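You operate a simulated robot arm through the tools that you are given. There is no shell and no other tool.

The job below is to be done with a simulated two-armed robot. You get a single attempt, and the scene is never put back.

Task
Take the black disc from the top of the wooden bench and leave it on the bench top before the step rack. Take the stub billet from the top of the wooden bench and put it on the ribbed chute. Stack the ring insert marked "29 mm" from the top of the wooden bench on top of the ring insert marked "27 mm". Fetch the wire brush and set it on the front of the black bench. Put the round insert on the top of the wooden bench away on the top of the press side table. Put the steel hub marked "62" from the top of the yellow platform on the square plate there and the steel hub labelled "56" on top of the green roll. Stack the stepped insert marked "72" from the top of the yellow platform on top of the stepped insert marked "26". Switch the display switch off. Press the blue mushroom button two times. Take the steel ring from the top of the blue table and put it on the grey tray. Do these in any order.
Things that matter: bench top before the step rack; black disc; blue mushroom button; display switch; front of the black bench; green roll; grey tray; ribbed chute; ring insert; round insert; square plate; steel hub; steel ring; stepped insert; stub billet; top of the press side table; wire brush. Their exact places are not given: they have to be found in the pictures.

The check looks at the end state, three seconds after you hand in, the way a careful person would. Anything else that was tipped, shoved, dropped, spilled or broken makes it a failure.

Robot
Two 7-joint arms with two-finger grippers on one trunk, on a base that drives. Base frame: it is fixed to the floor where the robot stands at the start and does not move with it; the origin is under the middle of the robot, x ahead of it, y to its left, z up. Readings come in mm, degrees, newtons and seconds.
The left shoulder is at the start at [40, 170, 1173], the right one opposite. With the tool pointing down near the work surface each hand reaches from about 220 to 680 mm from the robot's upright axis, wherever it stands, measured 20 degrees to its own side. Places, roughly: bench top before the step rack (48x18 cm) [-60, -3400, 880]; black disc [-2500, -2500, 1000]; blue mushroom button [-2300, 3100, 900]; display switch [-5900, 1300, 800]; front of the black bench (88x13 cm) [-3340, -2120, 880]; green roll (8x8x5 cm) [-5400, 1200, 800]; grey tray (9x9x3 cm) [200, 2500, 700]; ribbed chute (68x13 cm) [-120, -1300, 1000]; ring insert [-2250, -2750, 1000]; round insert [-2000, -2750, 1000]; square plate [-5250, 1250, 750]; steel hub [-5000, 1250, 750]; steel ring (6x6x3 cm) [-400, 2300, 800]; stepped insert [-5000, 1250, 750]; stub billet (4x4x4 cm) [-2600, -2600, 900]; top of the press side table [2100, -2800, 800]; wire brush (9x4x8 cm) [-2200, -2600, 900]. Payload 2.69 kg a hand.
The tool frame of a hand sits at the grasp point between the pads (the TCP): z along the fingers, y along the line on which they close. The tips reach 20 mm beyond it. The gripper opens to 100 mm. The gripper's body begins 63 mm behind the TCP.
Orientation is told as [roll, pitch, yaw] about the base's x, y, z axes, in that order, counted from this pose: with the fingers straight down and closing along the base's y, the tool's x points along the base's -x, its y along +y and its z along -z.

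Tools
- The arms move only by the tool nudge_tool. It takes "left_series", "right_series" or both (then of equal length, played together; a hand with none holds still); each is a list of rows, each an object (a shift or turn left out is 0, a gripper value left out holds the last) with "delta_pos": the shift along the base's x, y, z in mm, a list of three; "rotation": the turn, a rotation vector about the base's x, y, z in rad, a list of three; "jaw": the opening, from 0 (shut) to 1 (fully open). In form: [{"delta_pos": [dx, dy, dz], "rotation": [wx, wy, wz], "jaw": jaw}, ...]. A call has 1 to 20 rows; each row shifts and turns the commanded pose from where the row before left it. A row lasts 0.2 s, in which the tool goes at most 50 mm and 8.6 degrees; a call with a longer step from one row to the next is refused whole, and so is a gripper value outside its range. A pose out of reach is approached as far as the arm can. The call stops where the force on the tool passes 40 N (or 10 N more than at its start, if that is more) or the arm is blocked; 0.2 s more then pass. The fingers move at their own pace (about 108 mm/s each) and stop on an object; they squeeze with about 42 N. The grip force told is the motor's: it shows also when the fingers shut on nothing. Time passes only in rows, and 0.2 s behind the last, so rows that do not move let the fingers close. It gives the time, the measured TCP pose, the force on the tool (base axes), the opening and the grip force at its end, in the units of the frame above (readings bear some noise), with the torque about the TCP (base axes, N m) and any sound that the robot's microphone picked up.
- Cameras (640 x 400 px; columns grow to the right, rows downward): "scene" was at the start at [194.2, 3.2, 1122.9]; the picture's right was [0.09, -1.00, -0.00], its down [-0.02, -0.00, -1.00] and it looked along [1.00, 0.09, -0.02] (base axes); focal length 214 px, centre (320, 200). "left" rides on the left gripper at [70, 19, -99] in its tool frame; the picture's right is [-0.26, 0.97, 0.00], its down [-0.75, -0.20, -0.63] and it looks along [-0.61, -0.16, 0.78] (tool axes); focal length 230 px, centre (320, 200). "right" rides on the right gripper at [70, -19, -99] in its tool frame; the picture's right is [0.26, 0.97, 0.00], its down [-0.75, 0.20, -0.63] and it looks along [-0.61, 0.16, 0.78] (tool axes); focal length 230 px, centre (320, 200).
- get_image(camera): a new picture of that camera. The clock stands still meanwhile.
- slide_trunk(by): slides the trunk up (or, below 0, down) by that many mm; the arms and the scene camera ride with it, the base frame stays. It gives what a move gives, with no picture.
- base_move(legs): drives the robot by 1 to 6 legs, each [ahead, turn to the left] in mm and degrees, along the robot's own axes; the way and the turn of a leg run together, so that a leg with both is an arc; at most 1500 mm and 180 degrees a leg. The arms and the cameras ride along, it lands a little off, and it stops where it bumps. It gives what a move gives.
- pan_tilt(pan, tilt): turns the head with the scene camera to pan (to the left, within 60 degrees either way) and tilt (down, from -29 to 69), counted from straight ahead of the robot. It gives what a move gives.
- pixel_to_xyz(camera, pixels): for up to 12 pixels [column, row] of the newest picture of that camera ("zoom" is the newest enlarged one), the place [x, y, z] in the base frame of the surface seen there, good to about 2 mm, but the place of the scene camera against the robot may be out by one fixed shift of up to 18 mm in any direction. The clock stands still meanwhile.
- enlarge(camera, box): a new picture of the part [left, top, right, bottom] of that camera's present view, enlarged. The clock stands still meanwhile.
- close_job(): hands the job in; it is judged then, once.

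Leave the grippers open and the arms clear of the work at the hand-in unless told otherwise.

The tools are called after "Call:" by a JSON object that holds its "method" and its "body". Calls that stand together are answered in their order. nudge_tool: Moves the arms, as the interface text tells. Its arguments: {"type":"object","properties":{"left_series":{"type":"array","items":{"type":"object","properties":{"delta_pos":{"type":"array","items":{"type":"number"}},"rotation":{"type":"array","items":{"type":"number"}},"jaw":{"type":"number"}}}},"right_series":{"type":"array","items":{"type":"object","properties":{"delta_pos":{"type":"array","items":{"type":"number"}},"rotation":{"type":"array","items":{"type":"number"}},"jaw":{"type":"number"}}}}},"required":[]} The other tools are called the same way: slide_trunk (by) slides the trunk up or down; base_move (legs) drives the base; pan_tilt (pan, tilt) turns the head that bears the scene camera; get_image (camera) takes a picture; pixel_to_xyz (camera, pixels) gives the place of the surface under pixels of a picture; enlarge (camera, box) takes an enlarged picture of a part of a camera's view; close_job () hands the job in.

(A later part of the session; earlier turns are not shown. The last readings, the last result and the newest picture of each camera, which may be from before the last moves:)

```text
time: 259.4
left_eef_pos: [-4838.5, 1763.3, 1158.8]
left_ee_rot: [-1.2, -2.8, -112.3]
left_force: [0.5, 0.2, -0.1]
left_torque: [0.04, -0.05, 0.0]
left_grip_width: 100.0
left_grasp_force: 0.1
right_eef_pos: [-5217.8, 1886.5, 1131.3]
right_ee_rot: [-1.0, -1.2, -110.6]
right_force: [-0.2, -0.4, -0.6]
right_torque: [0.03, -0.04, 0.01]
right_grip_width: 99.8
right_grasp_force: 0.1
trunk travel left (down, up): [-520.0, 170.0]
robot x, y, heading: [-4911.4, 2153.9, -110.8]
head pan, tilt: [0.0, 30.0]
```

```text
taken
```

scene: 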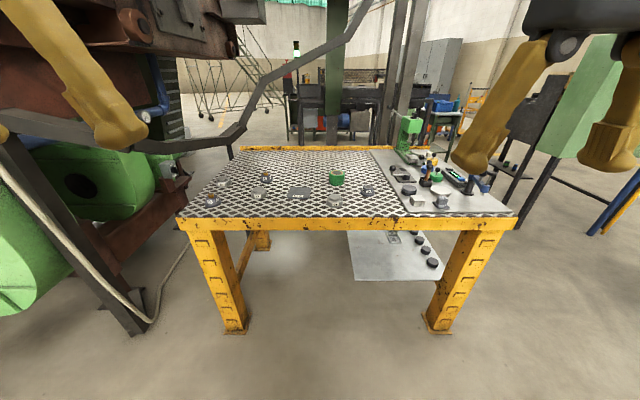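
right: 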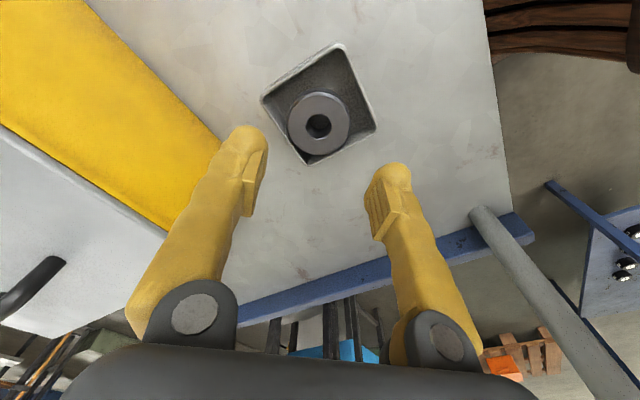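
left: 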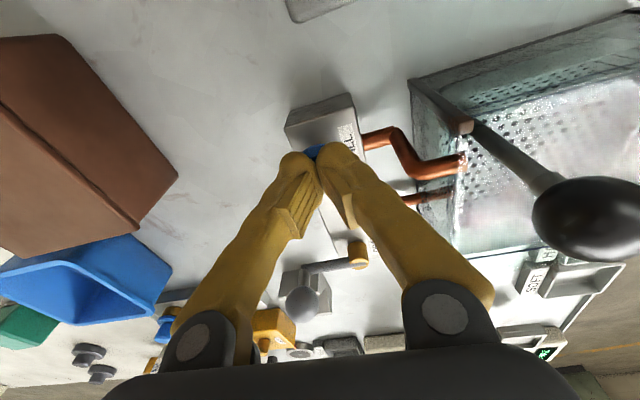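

Call:
{"method": "enlarge", "body": {"camera": "scene", "box": [170, 130, 400, 230]}}

Call:
{"method": "enlarge", "body": {"camera": "scene", "box": [360, 110, 540, 230]}}

Call:
{"method": "pixel_to_xyz", "body": {"camera": "scene", "pixels": [[180, 215], [515, 213], [245, 152], [375, 152], [235, 325], [440, 325], [338, 178], [300, 193], [335, 200], [260, 195], [220, 182], [265, 178]]}}

```text
2.78 times, centred on (285, 180) of scene
```

zoom: 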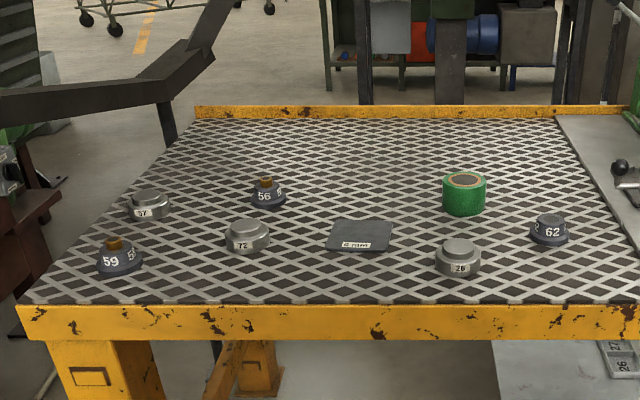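

```text
3.33 times, centred on (450, 170) of scene
```

zoom: 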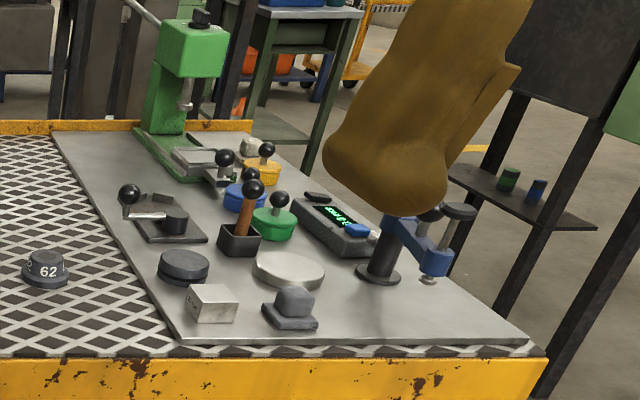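

```text
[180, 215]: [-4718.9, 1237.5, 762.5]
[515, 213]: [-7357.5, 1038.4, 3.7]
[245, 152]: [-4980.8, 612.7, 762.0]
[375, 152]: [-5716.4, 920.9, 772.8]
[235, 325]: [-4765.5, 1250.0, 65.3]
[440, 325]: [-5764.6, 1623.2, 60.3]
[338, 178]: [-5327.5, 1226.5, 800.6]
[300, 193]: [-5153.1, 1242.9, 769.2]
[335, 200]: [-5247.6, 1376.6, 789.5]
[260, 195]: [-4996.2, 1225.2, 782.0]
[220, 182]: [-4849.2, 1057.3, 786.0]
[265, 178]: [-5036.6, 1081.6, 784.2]
```

I see: hub 59 (210,199), insert 37 (224,181), hub 56 (265,176), insert 72 (260,195), square plate (300,193), green roll (338,178), insert 26 (336,200), hub 62 (368,190). I drive to about (-4914, 1661) so the right hand reaches them all.

Call:
{"method": "pixel_to_xyz", "body": {"camera": "scene", "pixels": [[140, 328], [70, 280], [120, 180], [110, 300], [300, 60]]}}

Call:
{"method": "nudge_tool", "body": {"left_series": [{"delta_pos": [0, 0, -2], "rotation": [-0.02, 0.008, 0]}, {"delta_pos": [0, 0, -2], "rotation": [-0.02, 0.008, 0]}, {}], "right_series": [{"delta_pos": [0, 0, 2]}, {"delta_pos": [0, 0, 2]}, {}]}}

Call:
{"method": "base_move", "body": {"legs": [[0, 20.5], [490, 0], [0, -20]]}}

Call:
{"method": "nudge_tool", "body": {"left_series": [{"delta_pos": [0, 0, 2]}, {"delta_pos": [0, 0, 2]}, {}], "right_series": [{"delta_pos": [0, 0, 2]}, {"delta_pos": [0, 0, 2]}, {}]}}

Call:
{"method": "pan_tilt", "body": {"pan": -10, "tilt": 45}}

Call:
{"method": "get_image", "body": {"camera": "scene"}}

Call:
{"method": "get_image", "body": {"camera": "right"}}

```text
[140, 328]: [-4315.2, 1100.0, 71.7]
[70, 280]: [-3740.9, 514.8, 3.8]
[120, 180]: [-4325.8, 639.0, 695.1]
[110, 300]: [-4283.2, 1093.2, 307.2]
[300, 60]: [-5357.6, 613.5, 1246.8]
```

```text
time: 260.2
left_eef_pos: [-4833.2, 1782.3, 1158.8]
left_ee_rot: [-1.0, -6.3, -112.3]
left_force: [-1.0, 0.1, -0.5]
left_torque: [0.01, 0.03, -0.01]
left_grip_width: 100.0
left_grasp_force: 0.2
right_eef_pos: [-5212.3, 1904.1, 1141.9]
right_ee_rot: [-0.9, -2.2, -110.6]
right_force: [-0.8, -0.5, -0.5]
right_torque: [-0.01, 0.01, -0.07]
right_grip_width: 99.9
right_grasp_force: 0.0
trunk travel left (down, up): [-520.0, 170.0]
robot x, y, heading: [-4909.1, 2157.1, -110.7]
head pan, tilt: [0.0, 30.0]
```

```text
time: 265.4
left_eef_pos: [-4833.2, 1286.7, 1159.4]
left_ee_rot: [-1.0, -6.3, -112.0]
left_force: [-0.4, -0.3, 0.2]
left_torque: [0.02, -0.01, 0.02]
left_grip_width: 100.1
left_grasp_force: 0.1
right_eef_pos: [-5212.8, 1406.6, 1141.1]
right_ee_rot: [-1.0, -2.1, -110.3]
right_force: [-0.3, -0.4, 0.2]
right_torque: [-0.01, -0.02, 0.01]
right_grip_width: 99.9
right_grasp_force: 0.1
trunk travel left (down, up): [-520.0, 170.0]
robot x, y, heading: [-4912.2, 1662.9, -110.1]
head pan, tilt: [0.0, 30.0]
```

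```text
time: 266.1
left_eef_pos: [-4824.7, 1307.6, 1163.4]
left_ee_rot: [-1.0, -6.2, -111.9]
left_force: [-0.2, 0.4, 0.5]
left_torque: [-0.01, -0.01, 0.02]
left_grip_width: 100.3
left_grasp_force: 0.0
right_eef_pos: [-5205.4, 1425.1, 1149.6]
right_ee_rot: [-0.9, -3.1, -110.3]
right_force: [0.3, 0.1, 0.1]
right_torque: [-0.01, 0.01, 0.01]
right_grip_width: 99.8
right_grasp_force: 0.1
trunk travel left (down, up): [-520.0, 170.0]
robot x, y, heading: [-4909.2, 1659.8, -110.4]
head pan, tilt: [0.0, 30.0]
```

```text
time: 266.9
left_eef_pos: [-4825.2, 1305.4, 1163.1]
left_ee_rot: [-1.0, -6.1, -111.9]
left_force: [-0.3, -0.3, 0.1]
left_torque: [-0.02, 0.01, 0.0]
left_grip_width: 100.1
left_grasp_force: 0.0
right_eef_pos: [-5206.2, 1424.2, 1150.1]
right_ee_rot: [-1.0, -3.0, -110.3]
right_force: [-0.4, 0.3, 0.0]
right_torque: [-0.02, 0.04, -0.01]
right_grip_width: 99.9
right_grasp_force: 0.1
trunk travel left (down, up): [-520.0, 170.0]
robot x, y, heading: [-4912.4, 1666.2, -110.1]
head pan, tilt: [-10.0, 45.0]
```

```text
taken
```

scene: 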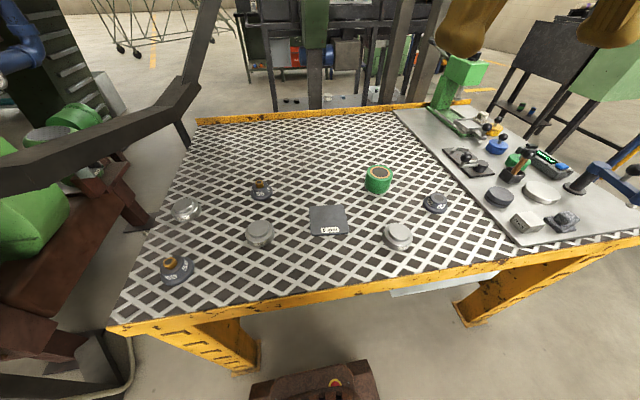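

```text
taken
```

right: 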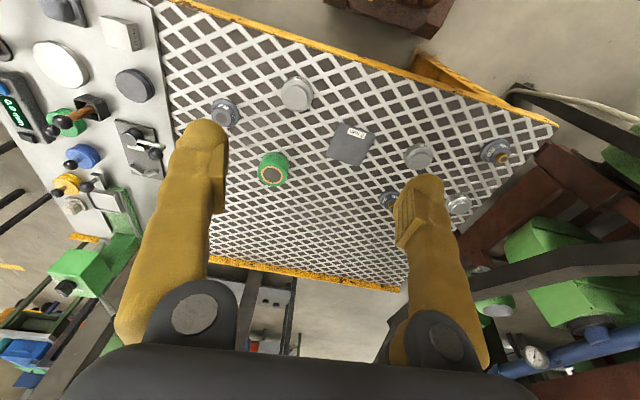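

Excellent view. I enlarge to read labels and measure items with the right camera.

Call:
{"method": "enlarge", "body": {"camera": "scene", "box": [150, 150, 460, 300]}}

Call:
{"method": "pixel_to_xyz", "body": {"camera": "right", "pixels": [[224, 111], [296, 93], [276, 167], [271, 178], [350, 146], [418, 155], [491, 152], [388, 200], [460, 205], [332, 155], [372, 133], [340, 200]]}}

Call:
{"method": "pixel_to_xyz", "body": {"camera": "scene", "pixels": [[437, 200], [398, 232], [378, 172], [328, 220], [260, 230], [261, 186], [178, 268], [183, 207], [545, 165], [560, 168], [500, 145], [540, 190]]}}

```text
2.06 times, centred on (305, 225) of scene
```

zoom: 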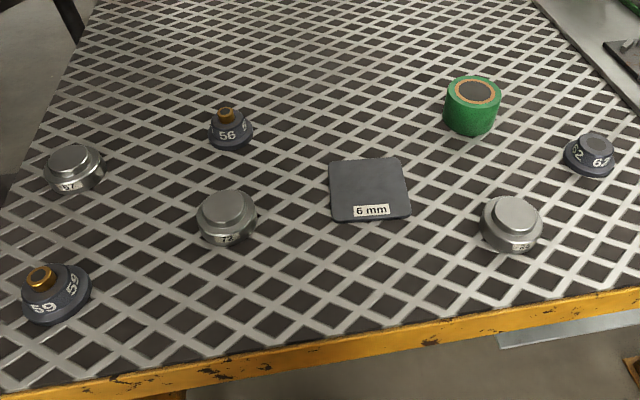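

```text
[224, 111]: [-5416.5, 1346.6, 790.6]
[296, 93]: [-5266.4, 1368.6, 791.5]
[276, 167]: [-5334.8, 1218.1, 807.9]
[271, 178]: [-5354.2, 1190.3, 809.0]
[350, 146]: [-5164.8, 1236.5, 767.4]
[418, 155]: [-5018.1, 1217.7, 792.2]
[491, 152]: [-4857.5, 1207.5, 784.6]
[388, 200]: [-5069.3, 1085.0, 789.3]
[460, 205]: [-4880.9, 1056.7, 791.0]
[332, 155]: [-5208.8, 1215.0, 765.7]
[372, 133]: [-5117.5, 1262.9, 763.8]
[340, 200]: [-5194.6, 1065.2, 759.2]
```

```text
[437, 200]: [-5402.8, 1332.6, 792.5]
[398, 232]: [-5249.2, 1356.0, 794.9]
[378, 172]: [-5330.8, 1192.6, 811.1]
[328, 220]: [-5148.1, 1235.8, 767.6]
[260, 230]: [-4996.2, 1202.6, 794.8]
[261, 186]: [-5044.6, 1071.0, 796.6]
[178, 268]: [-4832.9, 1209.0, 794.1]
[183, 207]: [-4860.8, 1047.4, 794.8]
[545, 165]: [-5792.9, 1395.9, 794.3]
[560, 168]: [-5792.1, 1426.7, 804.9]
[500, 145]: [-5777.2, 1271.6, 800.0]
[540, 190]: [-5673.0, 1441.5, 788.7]
```

Hub 62 is at ≈(-5416, 1347, top 790). I move the right hand above it at z≈900.

Call:
{"method": "nudge_tool", "body": {"right_series": [{"delta_pos": [-26, -10, -31], "rotation": [0.025, -0.009, 0]}, {"delta_pos": [-26, -10, -31], "rotation": [0.025, -0.009, 0]}, {"delta_pos": [-26, -10, -31]}, {"delta_pos": [-26, -10, -31]}, {"delta_pos": [-26, -10, -31]}, {"delta_pos": [-26, -9, -31]}, {"delta_pos": [-27, -9, -31]}, {"delta_pos": [-27, -9, -31]}, {}], "left_series": [{}, {}, {}, {}, {}, {}, {}, {}, {}]}}

Call:
{"method": "get_image", "body": {"camera": "right"}}

```text
time: 268.9
left_eef_pos: [-4825.1, 1306.3, 1163.3]
left_ee_rot: [-1.0, -6.1, -111.9]
left_force: [0.2, -0.7, 0.1]
left_torque: [-0.02, 0.02, 0.01]
left_grip_width: 100.0
left_grasp_force: 0.2
right_eef_pos: [-5415.5, 1345.6, 902.2]
right_ee_rot: [-1.0, 0.1, -110.2]
right_force: [0.4, 0.6, 0.6]
right_torque: [-0.01, 0.03, 0.0]
right_grip_width: 100.2
right_grasp_force: 0.0
trunk travel left (down, up): [-520.0, 170.0]
robot x, y, heading: [-4907.3, 1658.8, -110.3]
head pan, tilt: [-10.0, 45.0]
```

```text
taken
```

right: 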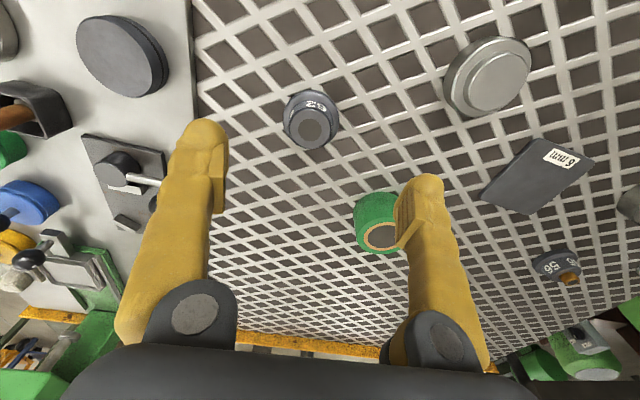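

Very clear. I measure hub 62's flange and top, the plate's corners, the roll and the other parts.

Call:
{"method": "pixel_to_xyz", "body": {"camera": "right", "pixels": [[285, 116], [338, 116], [295, 126], [327, 124], [311, 112], [311, 140], [310, 92], [541, 138], [593, 160], [534, 213], [483, 192], [538, 176]]}}

Call:
{"method": "pixel_to_xyz", "body": {"camera": "right", "pixels": [[370, 236], [382, 236], [362, 232], [380, 248], [383, 224], [500, 82], [475, 75], [527, 82], [447, 90], [556, 262], [569, 279], [380, 210]]}}

```text
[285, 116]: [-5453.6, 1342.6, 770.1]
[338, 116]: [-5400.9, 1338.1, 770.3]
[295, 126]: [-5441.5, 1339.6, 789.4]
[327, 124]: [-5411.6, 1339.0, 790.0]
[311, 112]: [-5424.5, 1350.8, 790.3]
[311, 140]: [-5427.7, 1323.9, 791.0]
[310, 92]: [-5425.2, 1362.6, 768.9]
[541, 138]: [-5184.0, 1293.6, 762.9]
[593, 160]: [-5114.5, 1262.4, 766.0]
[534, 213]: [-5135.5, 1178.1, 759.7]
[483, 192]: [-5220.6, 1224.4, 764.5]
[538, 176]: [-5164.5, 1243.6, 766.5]
```

```text
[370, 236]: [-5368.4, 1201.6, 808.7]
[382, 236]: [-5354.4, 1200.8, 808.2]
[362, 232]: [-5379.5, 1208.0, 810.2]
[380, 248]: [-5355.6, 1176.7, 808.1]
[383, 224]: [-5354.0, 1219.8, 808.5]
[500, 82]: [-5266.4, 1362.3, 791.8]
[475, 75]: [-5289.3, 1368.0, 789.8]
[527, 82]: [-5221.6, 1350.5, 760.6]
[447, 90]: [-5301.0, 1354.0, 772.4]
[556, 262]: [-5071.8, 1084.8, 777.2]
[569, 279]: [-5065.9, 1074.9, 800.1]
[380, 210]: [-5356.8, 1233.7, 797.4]
```

Hub 62's axis is at (-5426.5, 1338), flange at z≈769 on a surface at ≈760. I go down around it so the fingertips grip the flange (TCP z≈783).

Call:
{"method": "nudge_tool", "body": {"right_series": [{"delta_pos": [-5, -4, -25]}, {"delta_pos": [-6, -4, -30]}, {"delta_pos": [0, 0, -30]}, {"delta_pos": [0, 0, -18]}, {}], "left_series": [{}, {}, {}, {}, {}]}}

Call:
{"method": "get_image", "body": {"camera": "right"}}

```text
time: 270.1
left_eef_pos: [-4825.5, 1305.5, 1163.2]
left_ee_rot: [-1.1, -6.1, -111.9]
left_force: [-0.1, -1.0, 0.1]
left_torque: [0.01, 0.0, 0.02]
left_grip_width: 100.3
left_grasp_force: 0.1
right_eef_pos: [-5426.3, 1337.1, 797.3]
right_ee_rot: [-0.9, 0.2, -110.4]
right_force: [0.5, 0.1, 0.3]
right_torque: [0.05, 0.03, 0.02]
right_grip_width: 100.0
right_grasp_force: 0.0
trunk travel left (down, up): [-520.0, 170.0]
robot x, y, heading: [-4909.7, 1663.3, -110.5]
head pan, tilt: [-10.0, 45.0]
```

```text
taken
```

right: 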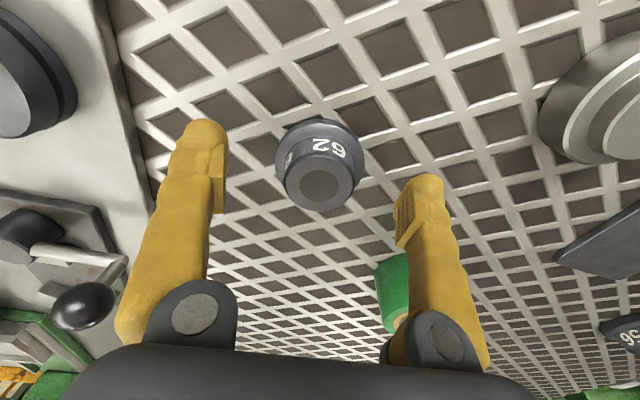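

Centred. Lower 14 mm, close and lift.

Call:
{"method": "nudge_tool", "body": {"right_series": [{"delta_pos": [0, 0, -7]}, {"delta_pos": [0, 0, -7]}, {"jaw": 0.3}, {"jaw": 0.3}, {"jaw": 0.0}, {"jaw": 0.0}], "left_series": [{}, {}, {}, {}, {}, {}]}}

Call:
{"method": "get_image", "body": {"camera": "right"}}

```text
time: 271.2
left_eef_pos: [-4819.5, 1328.3, 1151.8]
left_ee_rot: [-1.1, -3.7, -111.8]
left_force: [-0.3, -0.8, 0.2]
left_torque: [-0.03, -0.02, 0.0]
left_grip_width: 100.0
left_grasp_force: 0.0
right_eef_pos: [-5426.4, 1345.2, 793.5]
right_ee_rot: [-0.9, -1.3, -110.4]
right_force: [0.3, -0.7, -3.8]
right_torque: [0.0, -0.04, 0.03]
right_grip_width: 39.9
right_grasp_force: 42.1
trunk travel left (down, up): [-520.0, 170.0]
robot x, y, heading: [-4909.1, 1662.2, -110.2]
head pan, tilt: [-10.0, 45.0]
stopped in row 5 (right hand): the force on the tool passed its limit at 42 N (the readings are from after the stop); the commanded pose is now the measured one
```

```text
taken
```

right: 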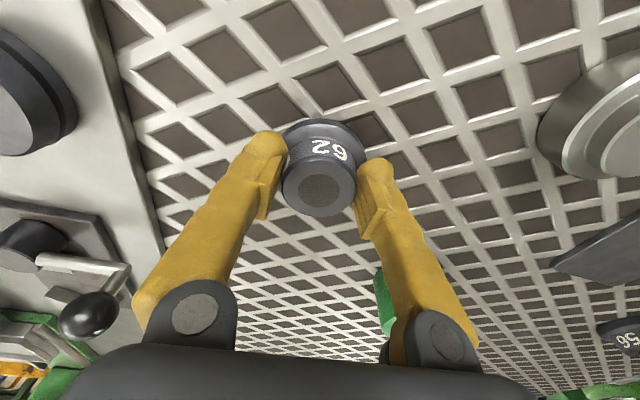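

The fingers slid up and now hold the hub's 40 mm body just above the flange (weight felt -3.8 N). I lift gently and check.

Call:
{"method": "nudge_tool", "body": {"right_series": [{"delta_pos": [0, 0, 8], "jaw": 0.0}, {"delta_pos": [0, 0, 20]}, {"delta_pos": [0, 0, 30]}, {"delta_pos": [0, 0, 30]}, {}], "left_series": [{"delta_pos": [0, 0, 2]}, {}, {}, {}, {}]}}

Call:
{"method": "get_image", "body": {"camera": "right"}}

Call:
{"method": "get_image", "body": {"camera": "scene"}}

```text
time: 272.4
left_eef_pos: [-4820.3, 1321.9, 1166.1]
left_ee_rot: [-1.1, -6.7, -111.8]
left_force: [0.2, -0.2, 0.1]
left_torque: [0.0, 0.0, -0.04]
left_grip_width: 99.8
left_grasp_force: 0.1
right_eef_pos: [-5425.8, 1345.8, 882.7]
right_ee_rot: [-0.9, -1.1, -110.3]
right_force: [0.0, -0.2, -4.3]
right_torque: [0.02, -0.02, 0.04]
right_grip_width: 39.5
right_grasp_force: 41.6
trunk travel left (down, up): [-520.0, 170.0]
robot x, y, heading: [-4911.8, 1662.7, -110.1]
head pan, tilt: [-10.0, 45.0]
```

```text
taken
```

right: 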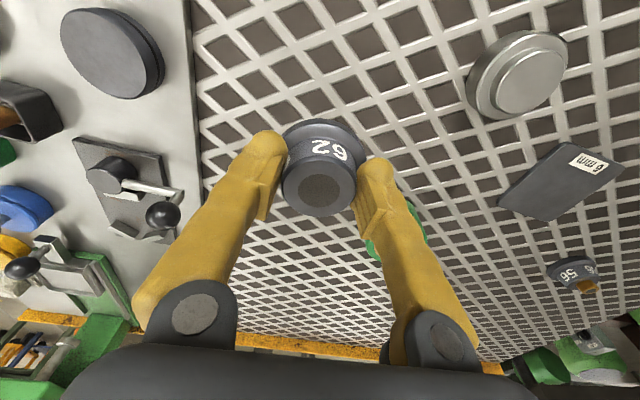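

```text
taken
```

scene: 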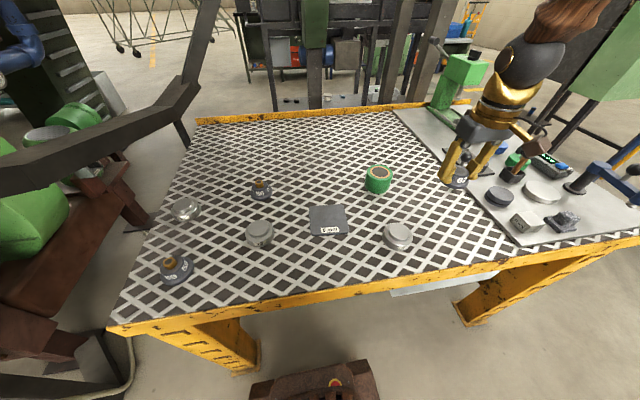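

The hub is held level. I carry it over the square plate (centre ≈(-5164, 1240)).

Call:
{"method": "nudge_tool", "body": {"right_series": [{"delta_pos": [37, -15, 0], "rotation": [0.018, -0.006, 0]}, {"delta_pos": [37, -15, 0]}, {"delta_pos": [37, -15, 0]}, {"delta_pos": [37, -15, 0]}, {"delta_pos": [37, -15, 0]}, {"delta_pos": [37, -15, 0]}, {"delta_pos": [30, -14, 0]}, {}], "left_series": [{}, {}, {}, {}, {}, {}, {}, {}]}}

Call:
{"method": "get_image", "body": {"camera": "right"}}

```text
time: 274.2
left_eef_pos: [-4820.1, 1322.5, 1166.4]
left_ee_rot: [-1.1, -6.6, -111.8]
left_force: [0.2, -0.5, -0.1]
left_torque: [0.02, 0.01, -0.01]
left_grip_width: 99.8
left_grasp_force: 0.0
right_eef_pos: [-5172.7, 1240.2, 881.4]
right_ee_rot: [-1.0, -0.1, -110.4]
right_force: [0.1, -0.6, -3.8]
right_torque: [-0.01, 0.0, 0.01]
right_grip_width: 39.4
right_grasp_force: 42.1
trunk travel left (down, up): [-520.0, 170.0]
robot x, y, heading: [-4910.6, 1668.5, -110.3]
head pan, tilt: [-10.0, 45.0]
```

```text
taken
```

right: 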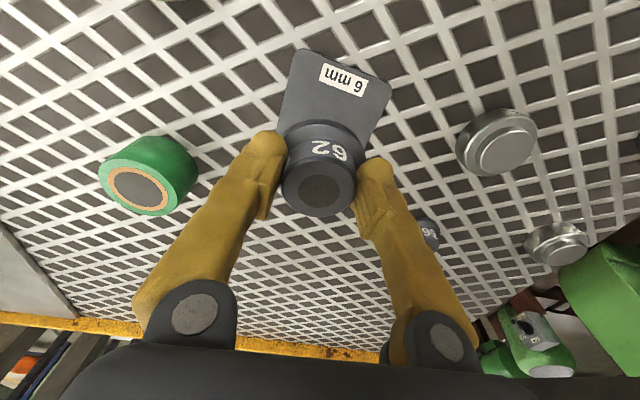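

I measure the plate corners and the hub's top relative to the hand.

Call:
{"method": "pixel_to_xyz", "body": {"camera": "right", "pixels": [[304, 52], [389, 87], [279, 125], [367, 140], [319, 188], [304, 186], [336, 186], [140, 188], [497, 150], [320, 100]]}}

```text
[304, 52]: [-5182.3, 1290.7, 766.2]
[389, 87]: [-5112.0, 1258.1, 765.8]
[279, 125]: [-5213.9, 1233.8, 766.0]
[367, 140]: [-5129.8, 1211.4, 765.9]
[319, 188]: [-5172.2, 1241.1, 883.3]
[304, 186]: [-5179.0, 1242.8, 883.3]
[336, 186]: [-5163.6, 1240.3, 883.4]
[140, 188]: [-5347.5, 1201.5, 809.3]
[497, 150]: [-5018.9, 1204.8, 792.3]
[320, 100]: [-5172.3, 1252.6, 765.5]
```

Plate centre ≈(-5164, 1238), top z 766; the hub bottom is ≈28 mm under the TCP. I shift and lower to z≈797, then the last mm slowly.

Call:
{"method": "nudge_tool", "body": {"right_series": [{"delta_pos": [8, -3, -20]}, {"delta_pos": [0, 0, -30]}, {"delta_pos": [0, 0, -25]}, {"delta_pos": [0, 0, -5]}, {"delta_pos": [0, 0, -2]}, {"delta_pos": [0, 0, -2]}, {}], "left_series": [{}, {}, {}, {}, {}, {}, {}]}}

```text
time: 275.8
left_eef_pos: [-4819.7, 1322.5, 1167.8]
left_ee_rot: [-1.0, -6.7, -111.8]
left_force: [-0.7, 0.5, 0.4]
left_torque: [0.0, 0.0, -0.02]
left_grip_width: 99.9
left_grasp_force: 0.0
right_eef_pos: [-5165.0, 1237.5, 797.9]
right_ee_rot: [-1.1, -0.2, -110.3]
right_force: [-0.1, -0.1, -4.6]
right_torque: [0.02, 0.02, 0.01]
right_grip_width: 39.7
right_grasp_force: 42.0
trunk travel left (down, up): [-520.0, 170.0]
robot x, y, heading: [-4913.2, 1658.3, -110.4]
head pan, tilt: [-10.0, 45.0]
```

Call:
{"method": "nudge_tool", "body": {"right_series": [{"delta_pos": [0, 0, -1.5]}, {"delta_pos": [0, 0, -1.5]}, {}], "left_series": [{}, {}, {}]}}

Call:
{"method": "get_image", "body": {"camera": "right"}}

Call:
{"method": "enlarge", "body": {"camera": "scene", "box": [250, 170, 410, 270]}}

```text
time: 276.6
left_eef_pos: [-4819.1, 1322.8, 1166.8]
left_ee_rot: [-1.0, -6.7, -111.7]
left_force: [0.7, 0.1, 0.0]
left_torque: [0.01, 0.0, 0.02]
left_grip_width: 99.9
left_grasp_force: 0.1
right_eef_pos: [-5165.6, 1237.0, 796.7]
right_ee_rot: [-1.0, -0.3, -110.4]
right_force: [0.0, 2.8, 8.9]
right_torque: [-0.09, -0.33, 0.03]
right_grip_width: 39.6
right_grasp_force: 42.0
trunk travel left (down, up): [-520.0, 170.0]
robot x, y, heading: [-4910.3, 1660.9, -110.0]
head pan, tilt: [-10.0, 45.0]
```

```text
taken
```

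right: 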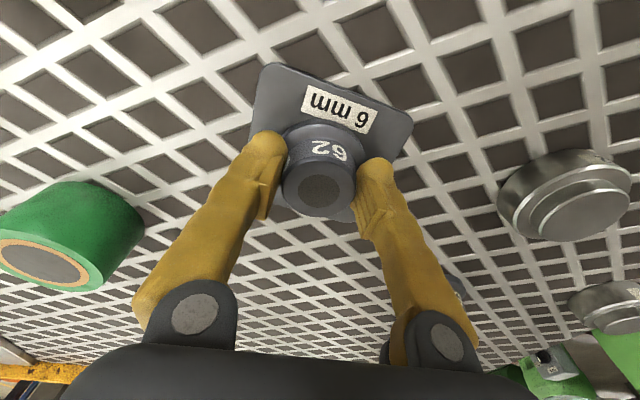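

```text
4.00 times, centred on (330, 220) of scene
```

zoom: 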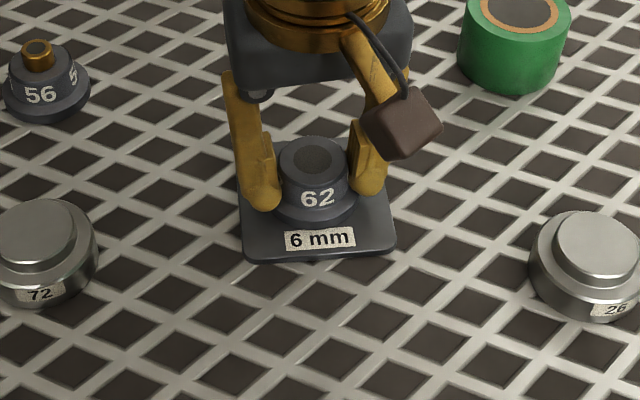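

The hub rests on the plate (+8.9 N). Open and lift straight up.

Call:
{"method": "nudge_tool", "body": {"right_series": [{"jaw": 0.45}, {"jaw": 0.75}, {"jaw": 0.75}, {"delta_pos": [0, 0, 10]}, {"delta_pos": [0, 0, 25]}, {"delta_pos": [0, 0, 35]}, {"delta_pos": [0, 0, 35]}, {}], "left_series": [{}, {}, {}, {}, {}, {}, {}, {}]}}

Call:
{"method": "get_image", "body": {"camera": "right"}}

```text
time: 278.4
left_eef_pos: [-4819.5, 1322.4, 1166.8]
left_ee_rot: [-0.9, -6.6, -111.8]
left_force: [1.4, 0.3, 0.4]
left_torque: [0.03, 0.0, 0.03]
left_grip_width: 100.0
left_grasp_force: 0.1
right_eef_pos: [-5164.3, 1238.1, 901.3]
right_ee_rot: [-1.1, -0.1, -110.3]
right_force: [0.3, -0.7, -1.0]
right_torque: [-0.03, 0.02, 0.04]
right_grip_width: 74.9
right_grasp_force: 0.1
trunk travel left (down, up): [-520.0, 170.0]
robot x, y, heading: [-4910.7, 1666.5, -110.4]
head pan, tilt: [-10.0, 45.0]
```

```text
taken
```

right: 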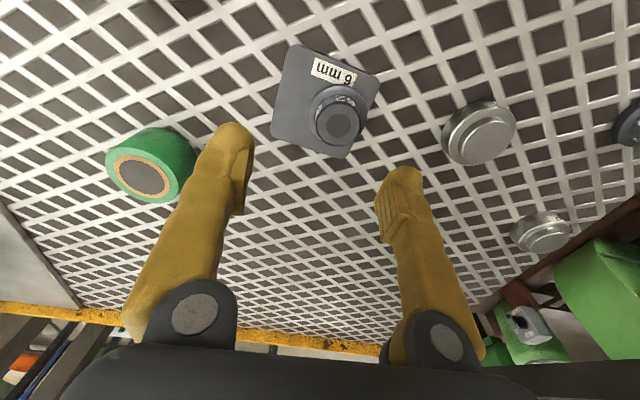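

Hub 62 is on the plate. Next hub 56: I move above (-5069, 1082), opening fully.

Call:
{"method": "nudge_tool", "body": {"right_series": [{"delta_pos": [19, -31, 0], "jaw": 1.0}, {"delta_pos": [19, -31, 0]}, {"delta_pos": [19, -31, 0]}, {"delta_pos": [19, -31, 0]}, {"delta_pos": [19, -31, 0]}, {}, {}], "left_series": [{}, {}, {}, {}, {}, {}, {}]}}

Call:
{"method": "get_image", "body": {"camera": "right"}}

```text
time: 279.3
left_eef_pos: [-4821.2, 1322.8, 1167.1]
left_ee_rot: [-2.0, -6.8, -110.2]
left_force: [0.1, -0.7, 0.6]
left_torque: [0.01, -0.01, 0.0]
left_grip_width: 99.9
left_grasp_force: 0.0
right_eef_pos: [-5121.4, 1136.8, 912.3]
right_ee_rot: [-0.6, -1.7, -112.7]
right_force: [1.1, -0.6, 0.5]
right_torque: [-0.04, 0.05, -0.01]
right_grip_width: 99.6
right_grasp_force: 0.1
right hand out of reach, approached as far as the arm can: row 4
trunk travel left (down, up): [-520.0, 170.0]
robot x, y, heading: [-4909.5, 1664.0, -110.1]
head pan, tilt: [-10.0, 45.0]
stopped in row 4 (right hand): the arm was blocked; the commanded pose is now the measured one
```

```text
taken
```

right: 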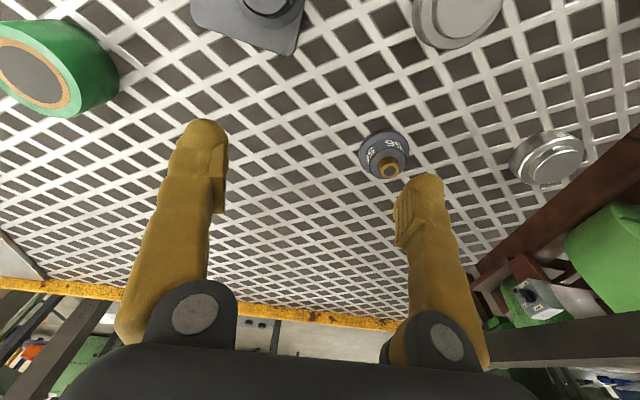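

The right hand can't reach that far at this bearing. I'll retract a little and rotate the base ~15° left so that hub 56 lies on the right hand's own side.

Call:
{"method": "nudge_tool", "body": {"right_series": [{"delta_pos": [-5, 30, 10], "rotation": [0.013, -0.006, 0.015]}, {"delta_pos": [-5, 30, 10], "rotation": [0.013, -0.006, 0.015]}, {"delta_pos": [-5, 25, 10]}, {}], "left_series": [{"delta_pos": [0, -10, 0], "rotation": [0.036, -0.013, 0]}, {"delta_pos": [0, -10, 0], "rotation": [0.036, -0.013, 0]}, {"delta_pos": [0, -10, 0], "rotation": [0.036, -0.013, 0]}, {}]}}

Call:
{"method": "base_move", "body": {"legs": [[0, 16]]}}

Call:
{"method": "nudge_tool", "body": {"right_series": [{"delta_pos": [0, 0, 1]}, {"delta_pos": [0, 0, 1]}, {}], "left_series": [{"delta_pos": [0, 0, 1]}, {"delta_pos": [0, 0, 1]}, {}]}}

Call:
{"method": "get_image", "body": {"camera": "right"}}

```text
time: 279.6
left_eef_pos: [-4819.9, 1327.7, 1168.4]
left_ee_rot: [-2.7, -6.1, -109.0]
left_force: [1.0, -0.1, -0.2]
left_torque: [-0.02, 0.0, -0.01]
left_grip_width: 100.0
left_grasp_force: 0.1
right_eef_pos: [-5129.7, 1169.7, 918.7]
right_ee_rot: [-1.1, -1.4, -113.4]
right_force: [0.6, -1.0, 0.6]
right_torque: [-0.04, 0.03, 0.02]
right_grip_width: 100.1
right_grasp_force: 0.1
trunk travel left (down, up): [-520.0, 170.0]
robot x, y, heading: [-4911.8, 1662.6, -110.5]
head pan, tilt: [-10.0, 45.0]
stopped in row 1 (right hand): the arm was blocked; the commanded pose is now the measured one
```

```text
time: 281.0
left_eef_pos: [-4729.3, 1368.6, 1172.2]
left_ee_rot: [-1.9, -5.1, -94.0]
left_force: [-0.3, 0.1, 0.4]
left_torque: [-0.04, -0.02, 0.01]
left_grip_width: 99.8
left_grasp_force: 0.0
right_eef_pos: [-4980.9, 1126.9, 920.1]
right_ee_rot: [-0.8, -1.5, -97.2]
right_force: [0.7, 0.1, 0.1]
right_torque: [0.01, -0.01, -0.03]
right_grip_width: 99.9
right_grasp_force: 0.0
trunk travel left (down, up): [-520.0, 170.0]
robot x, y, heading: [-4912.8, 1665.6, -94.2]
head pan, tilt: [-10.0, 45.0]
```

```text
time: 281.8
left_eef_pos: [-4732.1, 1371.3, 1171.7]
left_ee_rot: [-2.9, -5.0, -92.3]
left_force: [-0.2, 0.2, 0.8]
left_torque: [0.0, 0.01, -0.01]
left_grip_width: 99.9
left_grasp_force: 0.0
right_eef_pos: [-4990.7, 1136.5, 928.8]
right_ee_rot: [-0.5, -2.2, -98.4]
right_force: [-0.1, 0.1, -0.7]
right_torque: [-0.04, 0.0, 0.04]
right_grip_width: 100.2
right_grasp_force: 0.0
trunk travel left (down, up): [-520.0, 170.0]
robot x, y, heading: [-4913.9, 1666.1, -94.3]
head pan, tilt: [-10.0, 45.0]
```

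```text
taken
```

right: 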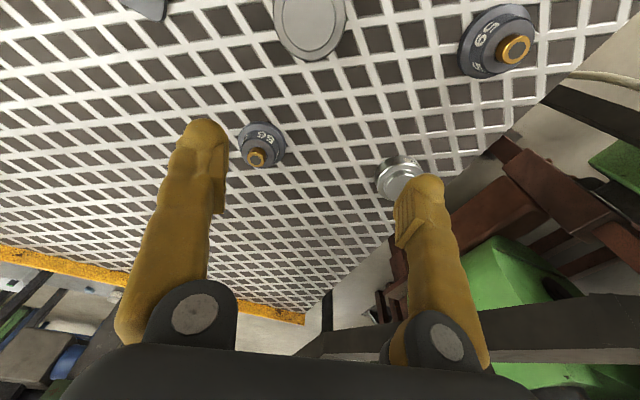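

I measure hub 56 here.

Call:
{"method": "pixel_to_xyz", "body": {"camera": "right", "pixels": [[238, 148], [285, 146], [263, 123], [256, 158], [262, 137], [248, 150], [275, 148]]}}

```text
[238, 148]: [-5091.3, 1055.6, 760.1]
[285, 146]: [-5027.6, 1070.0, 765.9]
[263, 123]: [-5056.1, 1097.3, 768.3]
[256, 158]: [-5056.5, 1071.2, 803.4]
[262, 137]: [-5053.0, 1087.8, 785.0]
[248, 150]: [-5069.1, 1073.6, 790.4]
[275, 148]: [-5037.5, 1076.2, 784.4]
```

Hub 56 ≈(-5055, 1072). It is near the reach limit from here, so I'll reposition: closer to the platform (axis ≈235 mm from its edge) and a bit west, using the left hand. First retract the right hand to a safe pose.

Call:
{"method": "nudge_tool", "body": {"right_series": [{"delta_pos": [-26, 22, 20], "rotation": [0.015, 0, 0.02]}, {"delta_pos": [-26, 22, 30], "rotation": [0.015, 0, 0.02]}, {"delta_pos": [-26, 22, 30], "rotation": [0, 0, 0.02]}, {"delta_pos": [-26, 22, 30]}, {}], "left_series": [{"delta_pos": [8, -15, 0], "rotation": [0.04, 0, 0]}, {"delta_pos": [8, -15, 0], "rotation": [0.04, 0, 0]}, {"delta_pos": [8, -15, 0]}, {"delta_pos": [8, -15, 0]}, {}]}}

Call:
{"method": "base_move", "body": {"legs": [[0, -50], [121, 0], [0, 34]]}}

Call:
{"method": "nudge_tool", "body": {"right_series": [{"delta_pos": [0, 0, 1]}, {"delta_pos": [0, 0, 1]}, {}], "left_series": [{"delta_pos": [0, 0, 1]}, {"delta_pos": [0, 0, 1]}, {}]}}

Call:
{"method": "get_image", "body": {"camera": "scene"}}

Call:
{"method": "get_image", "body": {"camera": "left"}}

```text
time: 283.0
left_eef_pos: [-4696.2, 1327.2, 1177.3]
left_ee_rot: [-2.2, -1.4, -94.2]
left_force: [0.5, 0.7, -0.1]
left_torque: [0.01, 0.01, -0.02]
left_grip_width: 100.1
left_grasp_force: 0.1
right_eef_pos: [-5085.8, 1225.7, 1042.6]
right_ee_rot: [-1.0, -0.7, -93.7]
right_force: [0.7, 0.0, 0.1]
right_torque: [0.0, 0.01, -0.02]
right_grip_width: 100.0
right_grasp_force: 0.0
trunk travel left (down, up): [-520.0, 170.0]
robot x, y, heading: [-4913.5, 1663.8, -94.3]
head pan, tilt: [-10.0, 45.0]
```

```text
time: 288.2
left_eef_pos: [-4894.4, 1209.3, 1177.4]
left_ee_rot: [-2.2, -1.5, -110.1]
left_force: [-0.2, 0.1, 0.0]
left_torque: [-0.02, 0.03, 0.01]
left_grip_width: 100.0
left_grasp_force: 0.0
right_eef_pos: [-5297.4, 1219.5, 1041.9]
right_ee_rot: [-1.0, -0.9, -109.6]
right_force: [0.2, 0.6, 1.0]
right_torque: [0.04, -0.01, -0.01]
right_grip_width: 100.3
right_grasp_force: 0.1
trunk travel left (down, up): [-520.0, 170.0]
robot x, y, heading: [-5012.2, 1592.9, -109.9]
head pan, tilt: [-10.0, 45.0]
```

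```text
time: 289.0
left_eef_pos: [-4887.7, 1230.1, 1177.1]
left_ee_rot: [-2.2, -0.7, -110.0]
left_force: [0.0, -1.0, 0.3]
left_torque: [-0.03, -0.03, -0.01]
left_grip_width: 99.9
left_grasp_force: 0.0
right_eef_pos: [-5292.9, 1235.1, 1052.1]
right_ee_rot: [-0.9, -1.7, -109.5]
right_force: [-0.4, 0.5, -0.4]
right_torque: [-0.03, -0.02, 0.02]
right_grip_width: 100.0
right_grasp_force: 0.1
trunk travel left (down, up): [-520.0, 170.0]
robot x, y, heading: [-5014.0, 1594.6, -110.2]
head pan, tilt: [-10.0, 45.0]
```

```text
taken
```

scene: 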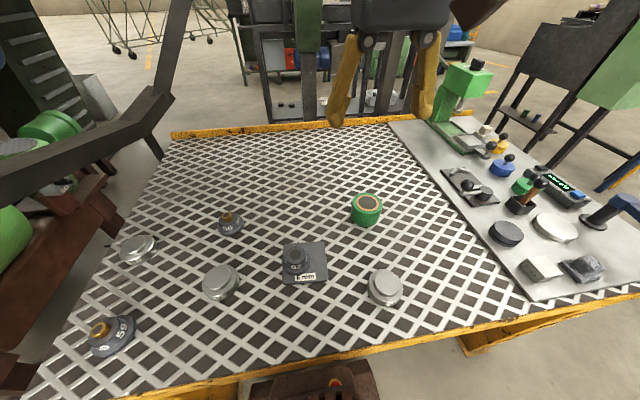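

```text
taken
```

left: 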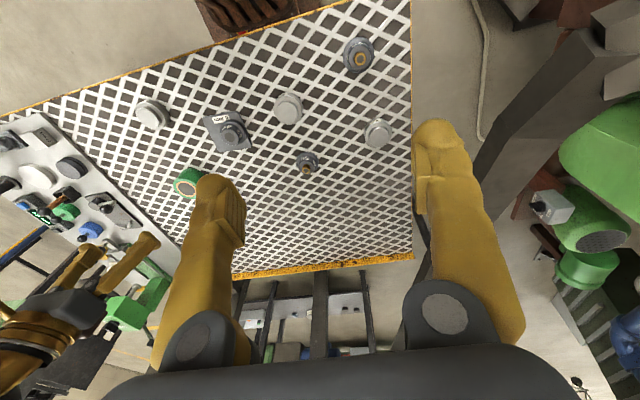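

Hub 56 is in the left view at (307,165). I move the left hand above (-5055, 1072) at z≈900; the right stays.

Call:
{"method": "nudge_tool", "body": {"left_series": [{"delta_pos": [-18.6, -17.6, -30.8], "rotation": [-0.007, -0.018, 0]}, {"delta_pos": [-18.6, -17.6, -30.8], "rotation": [-0.006, -0.018, 0]}, {"delta_pos": [-18.6, -17.6, -30.8]}, {"delta_pos": [-18.6, -17.6, -30.8]}, {"delta_pos": [-18.6, -17.6, -30.8]}, {"delta_pos": [-18.6, -17.6, -30.8]}, {"delta_pos": [-18.6, -17.6, -30.8]}, {"delta_pos": [-18.6, -17.6, -30.8]}, {"delta_pos": [-18.6, -17.6, -30.8]}, {}], "right_series": [{}, {}, {}, {}, {}, {}, {}, {}, {}, {}]}}

Call:
{"method": "get_image", "body": {"camera": "left"}}

```text
time: 291.2
left_eef_pos: [-5055.6, 1068.4, 908.0]
left_ee_rot: [0.1, -2.5, -109.9]
left_force: [-0.3, -0.7, 0.0]
left_torque: [0.01, 0.02, -0.01]
left_grip_width: 99.8
left_grasp_force: 0.0
right_eef_pos: [-5292.7, 1234.4, 1051.3]
right_ee_rot: [-1.1, -1.7, -109.7]
right_force: [0.6, 0.9, 0.0]
right_torque: [-0.02, 0.0, -0.01]
right_grip_width: 99.8
right_grasp_force: 0.0
trunk travel left (down, up): [-520.0, 170.0]
robot x, y, heading: [-5013.3, 1595.1, -110.0]
head pan, tilt: [-10.0, 45.0]
```

```text
taken
```

left: 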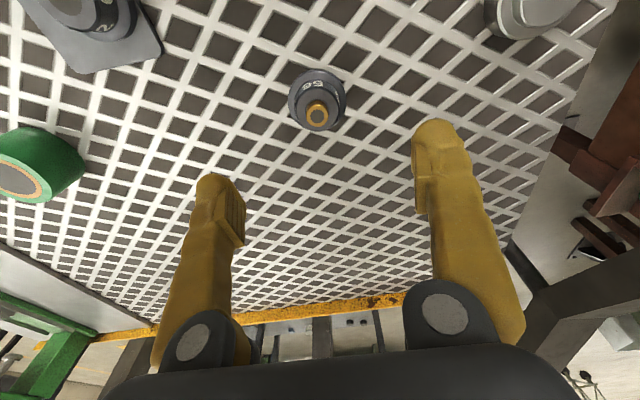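

Call:
{"method": "pixel_to_xyz", "body": {"camera": "left", "pixels": [[318, 113], [308, 113], [326, 114], [290, 98], [346, 98], [315, 70], [316, 90], [22, 182], [5, 182], [18, 195]]}}

```text
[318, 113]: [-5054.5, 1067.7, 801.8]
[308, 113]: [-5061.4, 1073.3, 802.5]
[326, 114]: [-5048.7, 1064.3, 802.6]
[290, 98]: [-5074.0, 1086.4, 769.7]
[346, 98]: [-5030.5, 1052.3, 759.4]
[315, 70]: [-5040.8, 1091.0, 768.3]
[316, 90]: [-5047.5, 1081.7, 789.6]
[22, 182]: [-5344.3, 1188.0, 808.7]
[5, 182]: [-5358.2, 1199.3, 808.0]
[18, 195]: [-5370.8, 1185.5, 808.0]
```

Pin centre (-5055, 1068.5). I'll grip the 40 mm body just above the flange: TCP z≈791.

Call:
{"method": "nudge_tool", "body": {"left_series": [{"delta_pos": [0, 0, -25], "rotation": [0.02, -0.007, 0]}, {"delta_pos": [0, 0, -30], "rotation": [0.02, -0.007, 0]}, {"delta_pos": [0, 0, -30]}, {"delta_pos": [0, 0, -20]}, {"delta_pos": [0, 0, -5]}, {}], "right_series": [{}, {}, {}, {}, {}, {}]}}

Call:
{"method": "get_image", "body": {"camera": "left"}}

```text
time: 292.6
left_eef_pos: [-5056.7, 1066.9, 794.9]
left_ee_rot: [0.0, 0.0, -110.1]
left_force: [0.2, -0.1, -0.3]
left_torque: [-0.01, -0.03, 0.01]
left_grip_width: 100.0
left_grasp_force: 0.0
right_eef_pos: [-5292.4, 1234.7, 1051.2]
right_ee_rot: [-1.0, -1.7, -109.6]
right_force: [-0.2, -0.5, -0.3]
right_torque: [0.03, -0.02, -0.01]
right_grip_width: 99.8
right_grasp_force: 0.2
trunk travel left (down, up): [-520.0, 170.0]
robot x, y, heading: [-5011.4, 1594.6, -109.6]
head pan, tilt: [-10.0, 45.0]
```

```text
taken
```

left: 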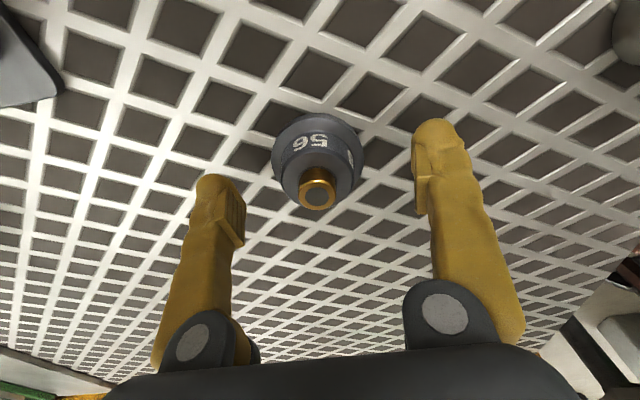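

Well centred. Lower 2 mm, close, and lift.

Call:
{"method": "nudge_tool", "body": {"left_series": [{"delta_pos": [1, 1, -2]}, {"jaw": 0.5}, {"jaw": 0.3}, {"jaw": 0.2}, {"jaw": 0.0}, {"jaw": 0.0}, {"delta_pos": [0, 0, 5]}, {"delta_pos": [0, 0, 20]}, {"delta_pos": [0, 0, 35]}, {"delta_pos": [0, 0, 35]}, {}], "right_series": [{}, {}, {}, {}, {}, {}, {}, {}, {}, {}, {}]}}

Call:
{"method": "get_image", "body": {"camera": "left"}}

```text
time: 295.0
left_eef_pos: [-5054.2, 1069.6, 889.4]
left_ee_rot: [0.0, 0.1, -110.1]
left_force: [-0.2, 0.3, -4.7]
left_torque: [0.01, 0.01, 0.0]
left_grip_width: 39.6
left_grasp_force: 41.6
right_eef_pos: [-5293.1, 1233.7, 1051.2]
right_ee_rot: [-1.0, -1.6, -109.7]
right_force: [-0.9, 0.2, 0.3]
right_torque: [0.03, -0.01, 0.02]
right_grip_width: 100.2
right_grasp_force: 0.1
trunk travel left (down, up): [-520.0, 170.0]
robot x, y, heading: [-5013.2, 1593.9, -110.0]
head pan, tilt: [-10.0, 45.0]
```

```text
taken
```

left: 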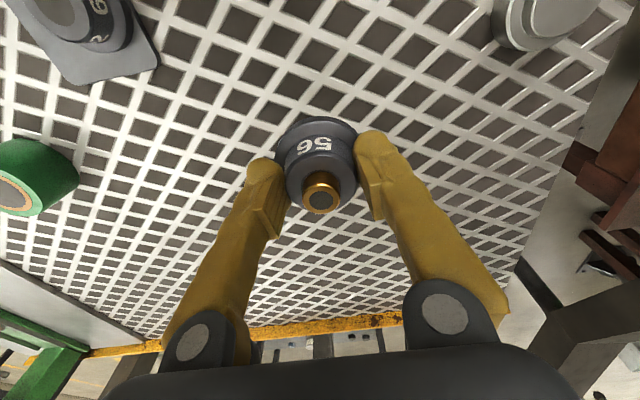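

Hub 56 is held (39.6 mm). For the green roll I shift the base westward: first raise both hands and retract, then reverse 150, go sideways and return to heading -110.

Call:
{"method": "nudge_tool", "body": {"left_series": [{"delta_pos": [0, 0, 40]}, {"delta_pos": [0, 0, 45]}, {"delta_pos": [6, 15, 40]}, {"delta_pos": [8, 22, 35]}, {"delta_pos": [8, 22, 35]}, {"delta_pos": [8, 22, 30]}, {}], "right_series": [{"delta_pos": [0, 0, 20]}, {"delta_pos": [0, 0, 20]}, {"delta_pos": [0, 0, 20]}, {"delta_pos": [0, 0, 20]}, {"delta_pos": [-10, 5, 0]}, {"delta_pos": [-10, 5, 0]}, {}]}}

Call:
{"method": "base_move", "body": {"legs": [[-150, 0], [0, -55], [218, 0], [0, 55]]}}

Call:
{"method": "nudge_tool", "body": {"right_series": [{"delta_pos": [0, 0, 1]}, {"delta_pos": [0, 0, 1]}, {}], "left_series": [{"delta_pos": [0, 0, 1]}, {"delta_pos": [0, 0, 1]}, {}]}}

Call:
{"method": "get_image", "body": {"camera": "left"}}

```text
time: 296.6
left_eef_pos: [-5026.4, 1149.8, 1114.9]
left_ee_rot: [0.0, 0.2, -110.0]
left_force: [-0.1, -0.2, -4.7]
left_torque: [0.02, 0.02, 0.03]
left_grip_width: 39.5
left_grasp_force: 42.5
right_eef_pos: [-5313.4, 1242.7, 1129.8]
right_ee_rot: [-1.1, -1.6, -109.6]
right_force: [0.6, -0.1, 0.0]
right_torque: [0.03, -0.03, -0.04]
right_grip_width: 100.0
right_grasp_force: 0.1
trunk travel left (down, up): [-520.0, 170.0]
robot x, y, heading: [-5011.8, 1588.8, -110.0]
head pan, tilt: [-10.0, 45.0]
```

```text
time: 304.2
left_eef_pos: [-5185.9, 1232.1, 1115.5]
left_ee_rot: [0.0, 0.1, -110.2]
left_force: [0.2, -0.3, -4.6]
left_torque: [0.01, 0.01, -0.01]
left_grip_width: 39.6
left_grasp_force: 42.2
right_eef_pos: [-5471.5, 1324.9, 1131.2]
right_ee_rot: [-1.0, -1.6, -109.6]
right_force: [-0.2, 0.6, -1.7]
right_torque: [0.03, 0.03, 0.01]
right_grip_width: 100.1
right_grasp_force: 0.1
trunk travel left (down, up): [-520.0, 170.0]
robot x, y, heading: [-5178.0, 1681.1, -110.0]
head pan, tilt: [-10.0, 45.0]
```

```text
time: 305.1
left_eef_pos: [-5179.5, 1247.6, 1125.1]
left_ee_rot: [0.2, -0.9, -110.1]
left_force: [-0.7, -0.4, -4.4]
left_torque: [-0.01, 0.01, -0.01]
left_grip_width: 39.5
left_grasp_force: 42.7
right_eef_pos: [-5465.7, 1343.2, 1140.3]
right_ee_rot: [-1.0, -2.8, -109.6]
right_force: [0.0, 0.6, 0.0]
right_torque: [0.0, 0.03, 0.01]
right_grip_width: 99.9
right_grasp_force: 0.0
trunk travel left (down, up): [-520.0, 170.0]
robot x, y, heading: [-5182.0, 1677.1, -109.9]
head pan, tilt: [-10.0, 45.0]
```

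```text
taken
```

left: 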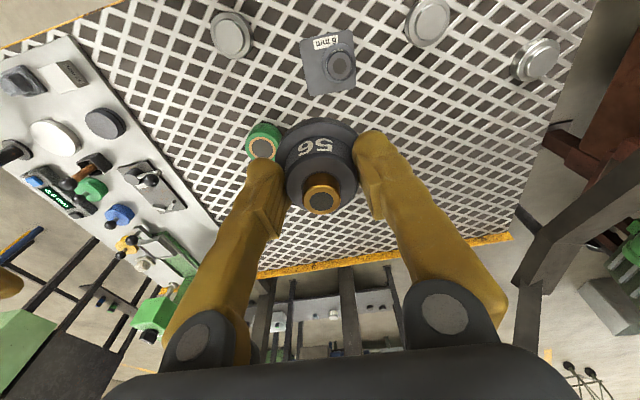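

The roll is at left view (263,147). I measure it.

Call:
{"method": "pixel_to_xyz", "body": {"camera": "left", "pixels": [[262, 149], [252, 150], [272, 146], [260, 138], [263, 157], [247, 146], [262, 125]]}}

```text
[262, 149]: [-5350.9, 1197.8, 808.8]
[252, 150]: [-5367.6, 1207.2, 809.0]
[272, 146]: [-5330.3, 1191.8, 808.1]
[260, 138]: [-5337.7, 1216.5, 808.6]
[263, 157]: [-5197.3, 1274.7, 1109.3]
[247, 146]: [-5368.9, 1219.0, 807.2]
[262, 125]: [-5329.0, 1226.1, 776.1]
```

Roll centre ≈(-5352, 1198), top z 808.5. I carry the hub over it to z≈900.

Call:
{"method": "nudge_tool", "body": {"left_series": [{"delta_pos": [-24.6, -7.1, -25], "rotation": [0.014, -0.005, 0]}, {"delta_pos": [-24.6, -7.1, -33]}, {"delta_pos": [-24.6, -7.1, -33]}, {"delta_pos": [-24.6, -7.1, -33]}, {"delta_pos": [-24.6, -7.1, -33]}, {"delta_pos": [-24.6, -7.1, -33]}, {"delta_pos": [-24.9, -7, -35]}, {}], "right_series": [{"delta_pos": [-6, 3, 0]}, {"delta_pos": [-6, 3, 0]}, {"delta_pos": [-6, 3, 0]}, {}, {}, {}, {}, {}]}}

Call:
{"method": "get_image", "body": {"camera": "left"}}

Call:
{"method": "get_image", "body": {"camera": "scene"}}

```text
time: 306.9
left_eef_pos: [-5346.1, 1188.4, 901.9]
left_ee_rot: [-0.3, -0.1, -108.5]
left_force: [0.0, 0.0, -3.7]
left_torque: [-0.04, 0.0, -0.02]
left_grip_width: 39.4
left_grasp_force: 41.5
right_eef_pos: [-5484.3, 1351.4, 1139.1]
right_ee_rot: [-1.0, -2.6, -109.6]
right_force: [-0.2, 0.8, -0.1]
right_torque: [-0.03, -0.02, -0.02]
right_grip_width: 99.7
right_grasp_force: 0.0
trunk travel left (down, up): [-520.0, 170.0]
robot x, y, heading: [-5181.7, 1675.4, -109.6]
head pan, tilt: [-10.0, 45.0]
```

```text
taken
```

left: 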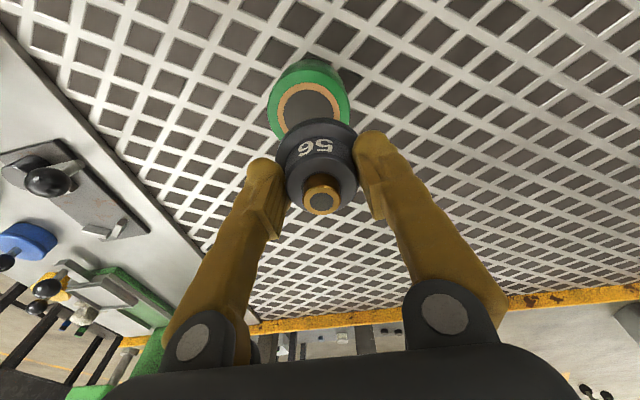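

```text
taken
```

scene: 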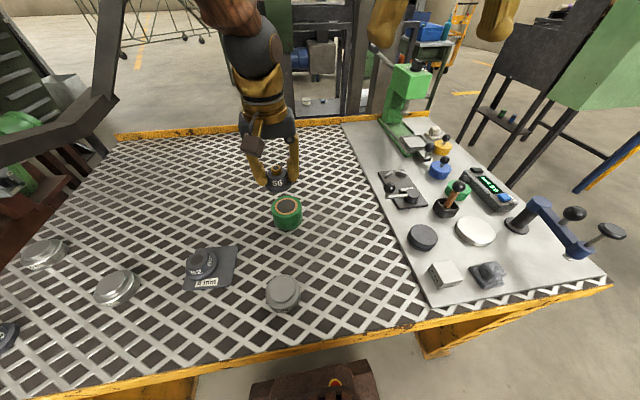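

I re-measure the roll's top rim with the left camera.

Call:
{"method": "pixel_to_xyz", "body": {"camera": "left", "pixels": [[281, 110], [341, 103], [307, 85], [309, 105], [272, 115], [348, 110], [306, 76], [320, 202]]}}

```text
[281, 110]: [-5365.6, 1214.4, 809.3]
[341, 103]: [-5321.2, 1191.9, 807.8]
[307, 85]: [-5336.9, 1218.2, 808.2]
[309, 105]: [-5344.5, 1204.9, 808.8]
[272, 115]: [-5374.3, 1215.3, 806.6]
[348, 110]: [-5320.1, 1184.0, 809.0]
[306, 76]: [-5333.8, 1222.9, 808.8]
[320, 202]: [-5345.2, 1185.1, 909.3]
```

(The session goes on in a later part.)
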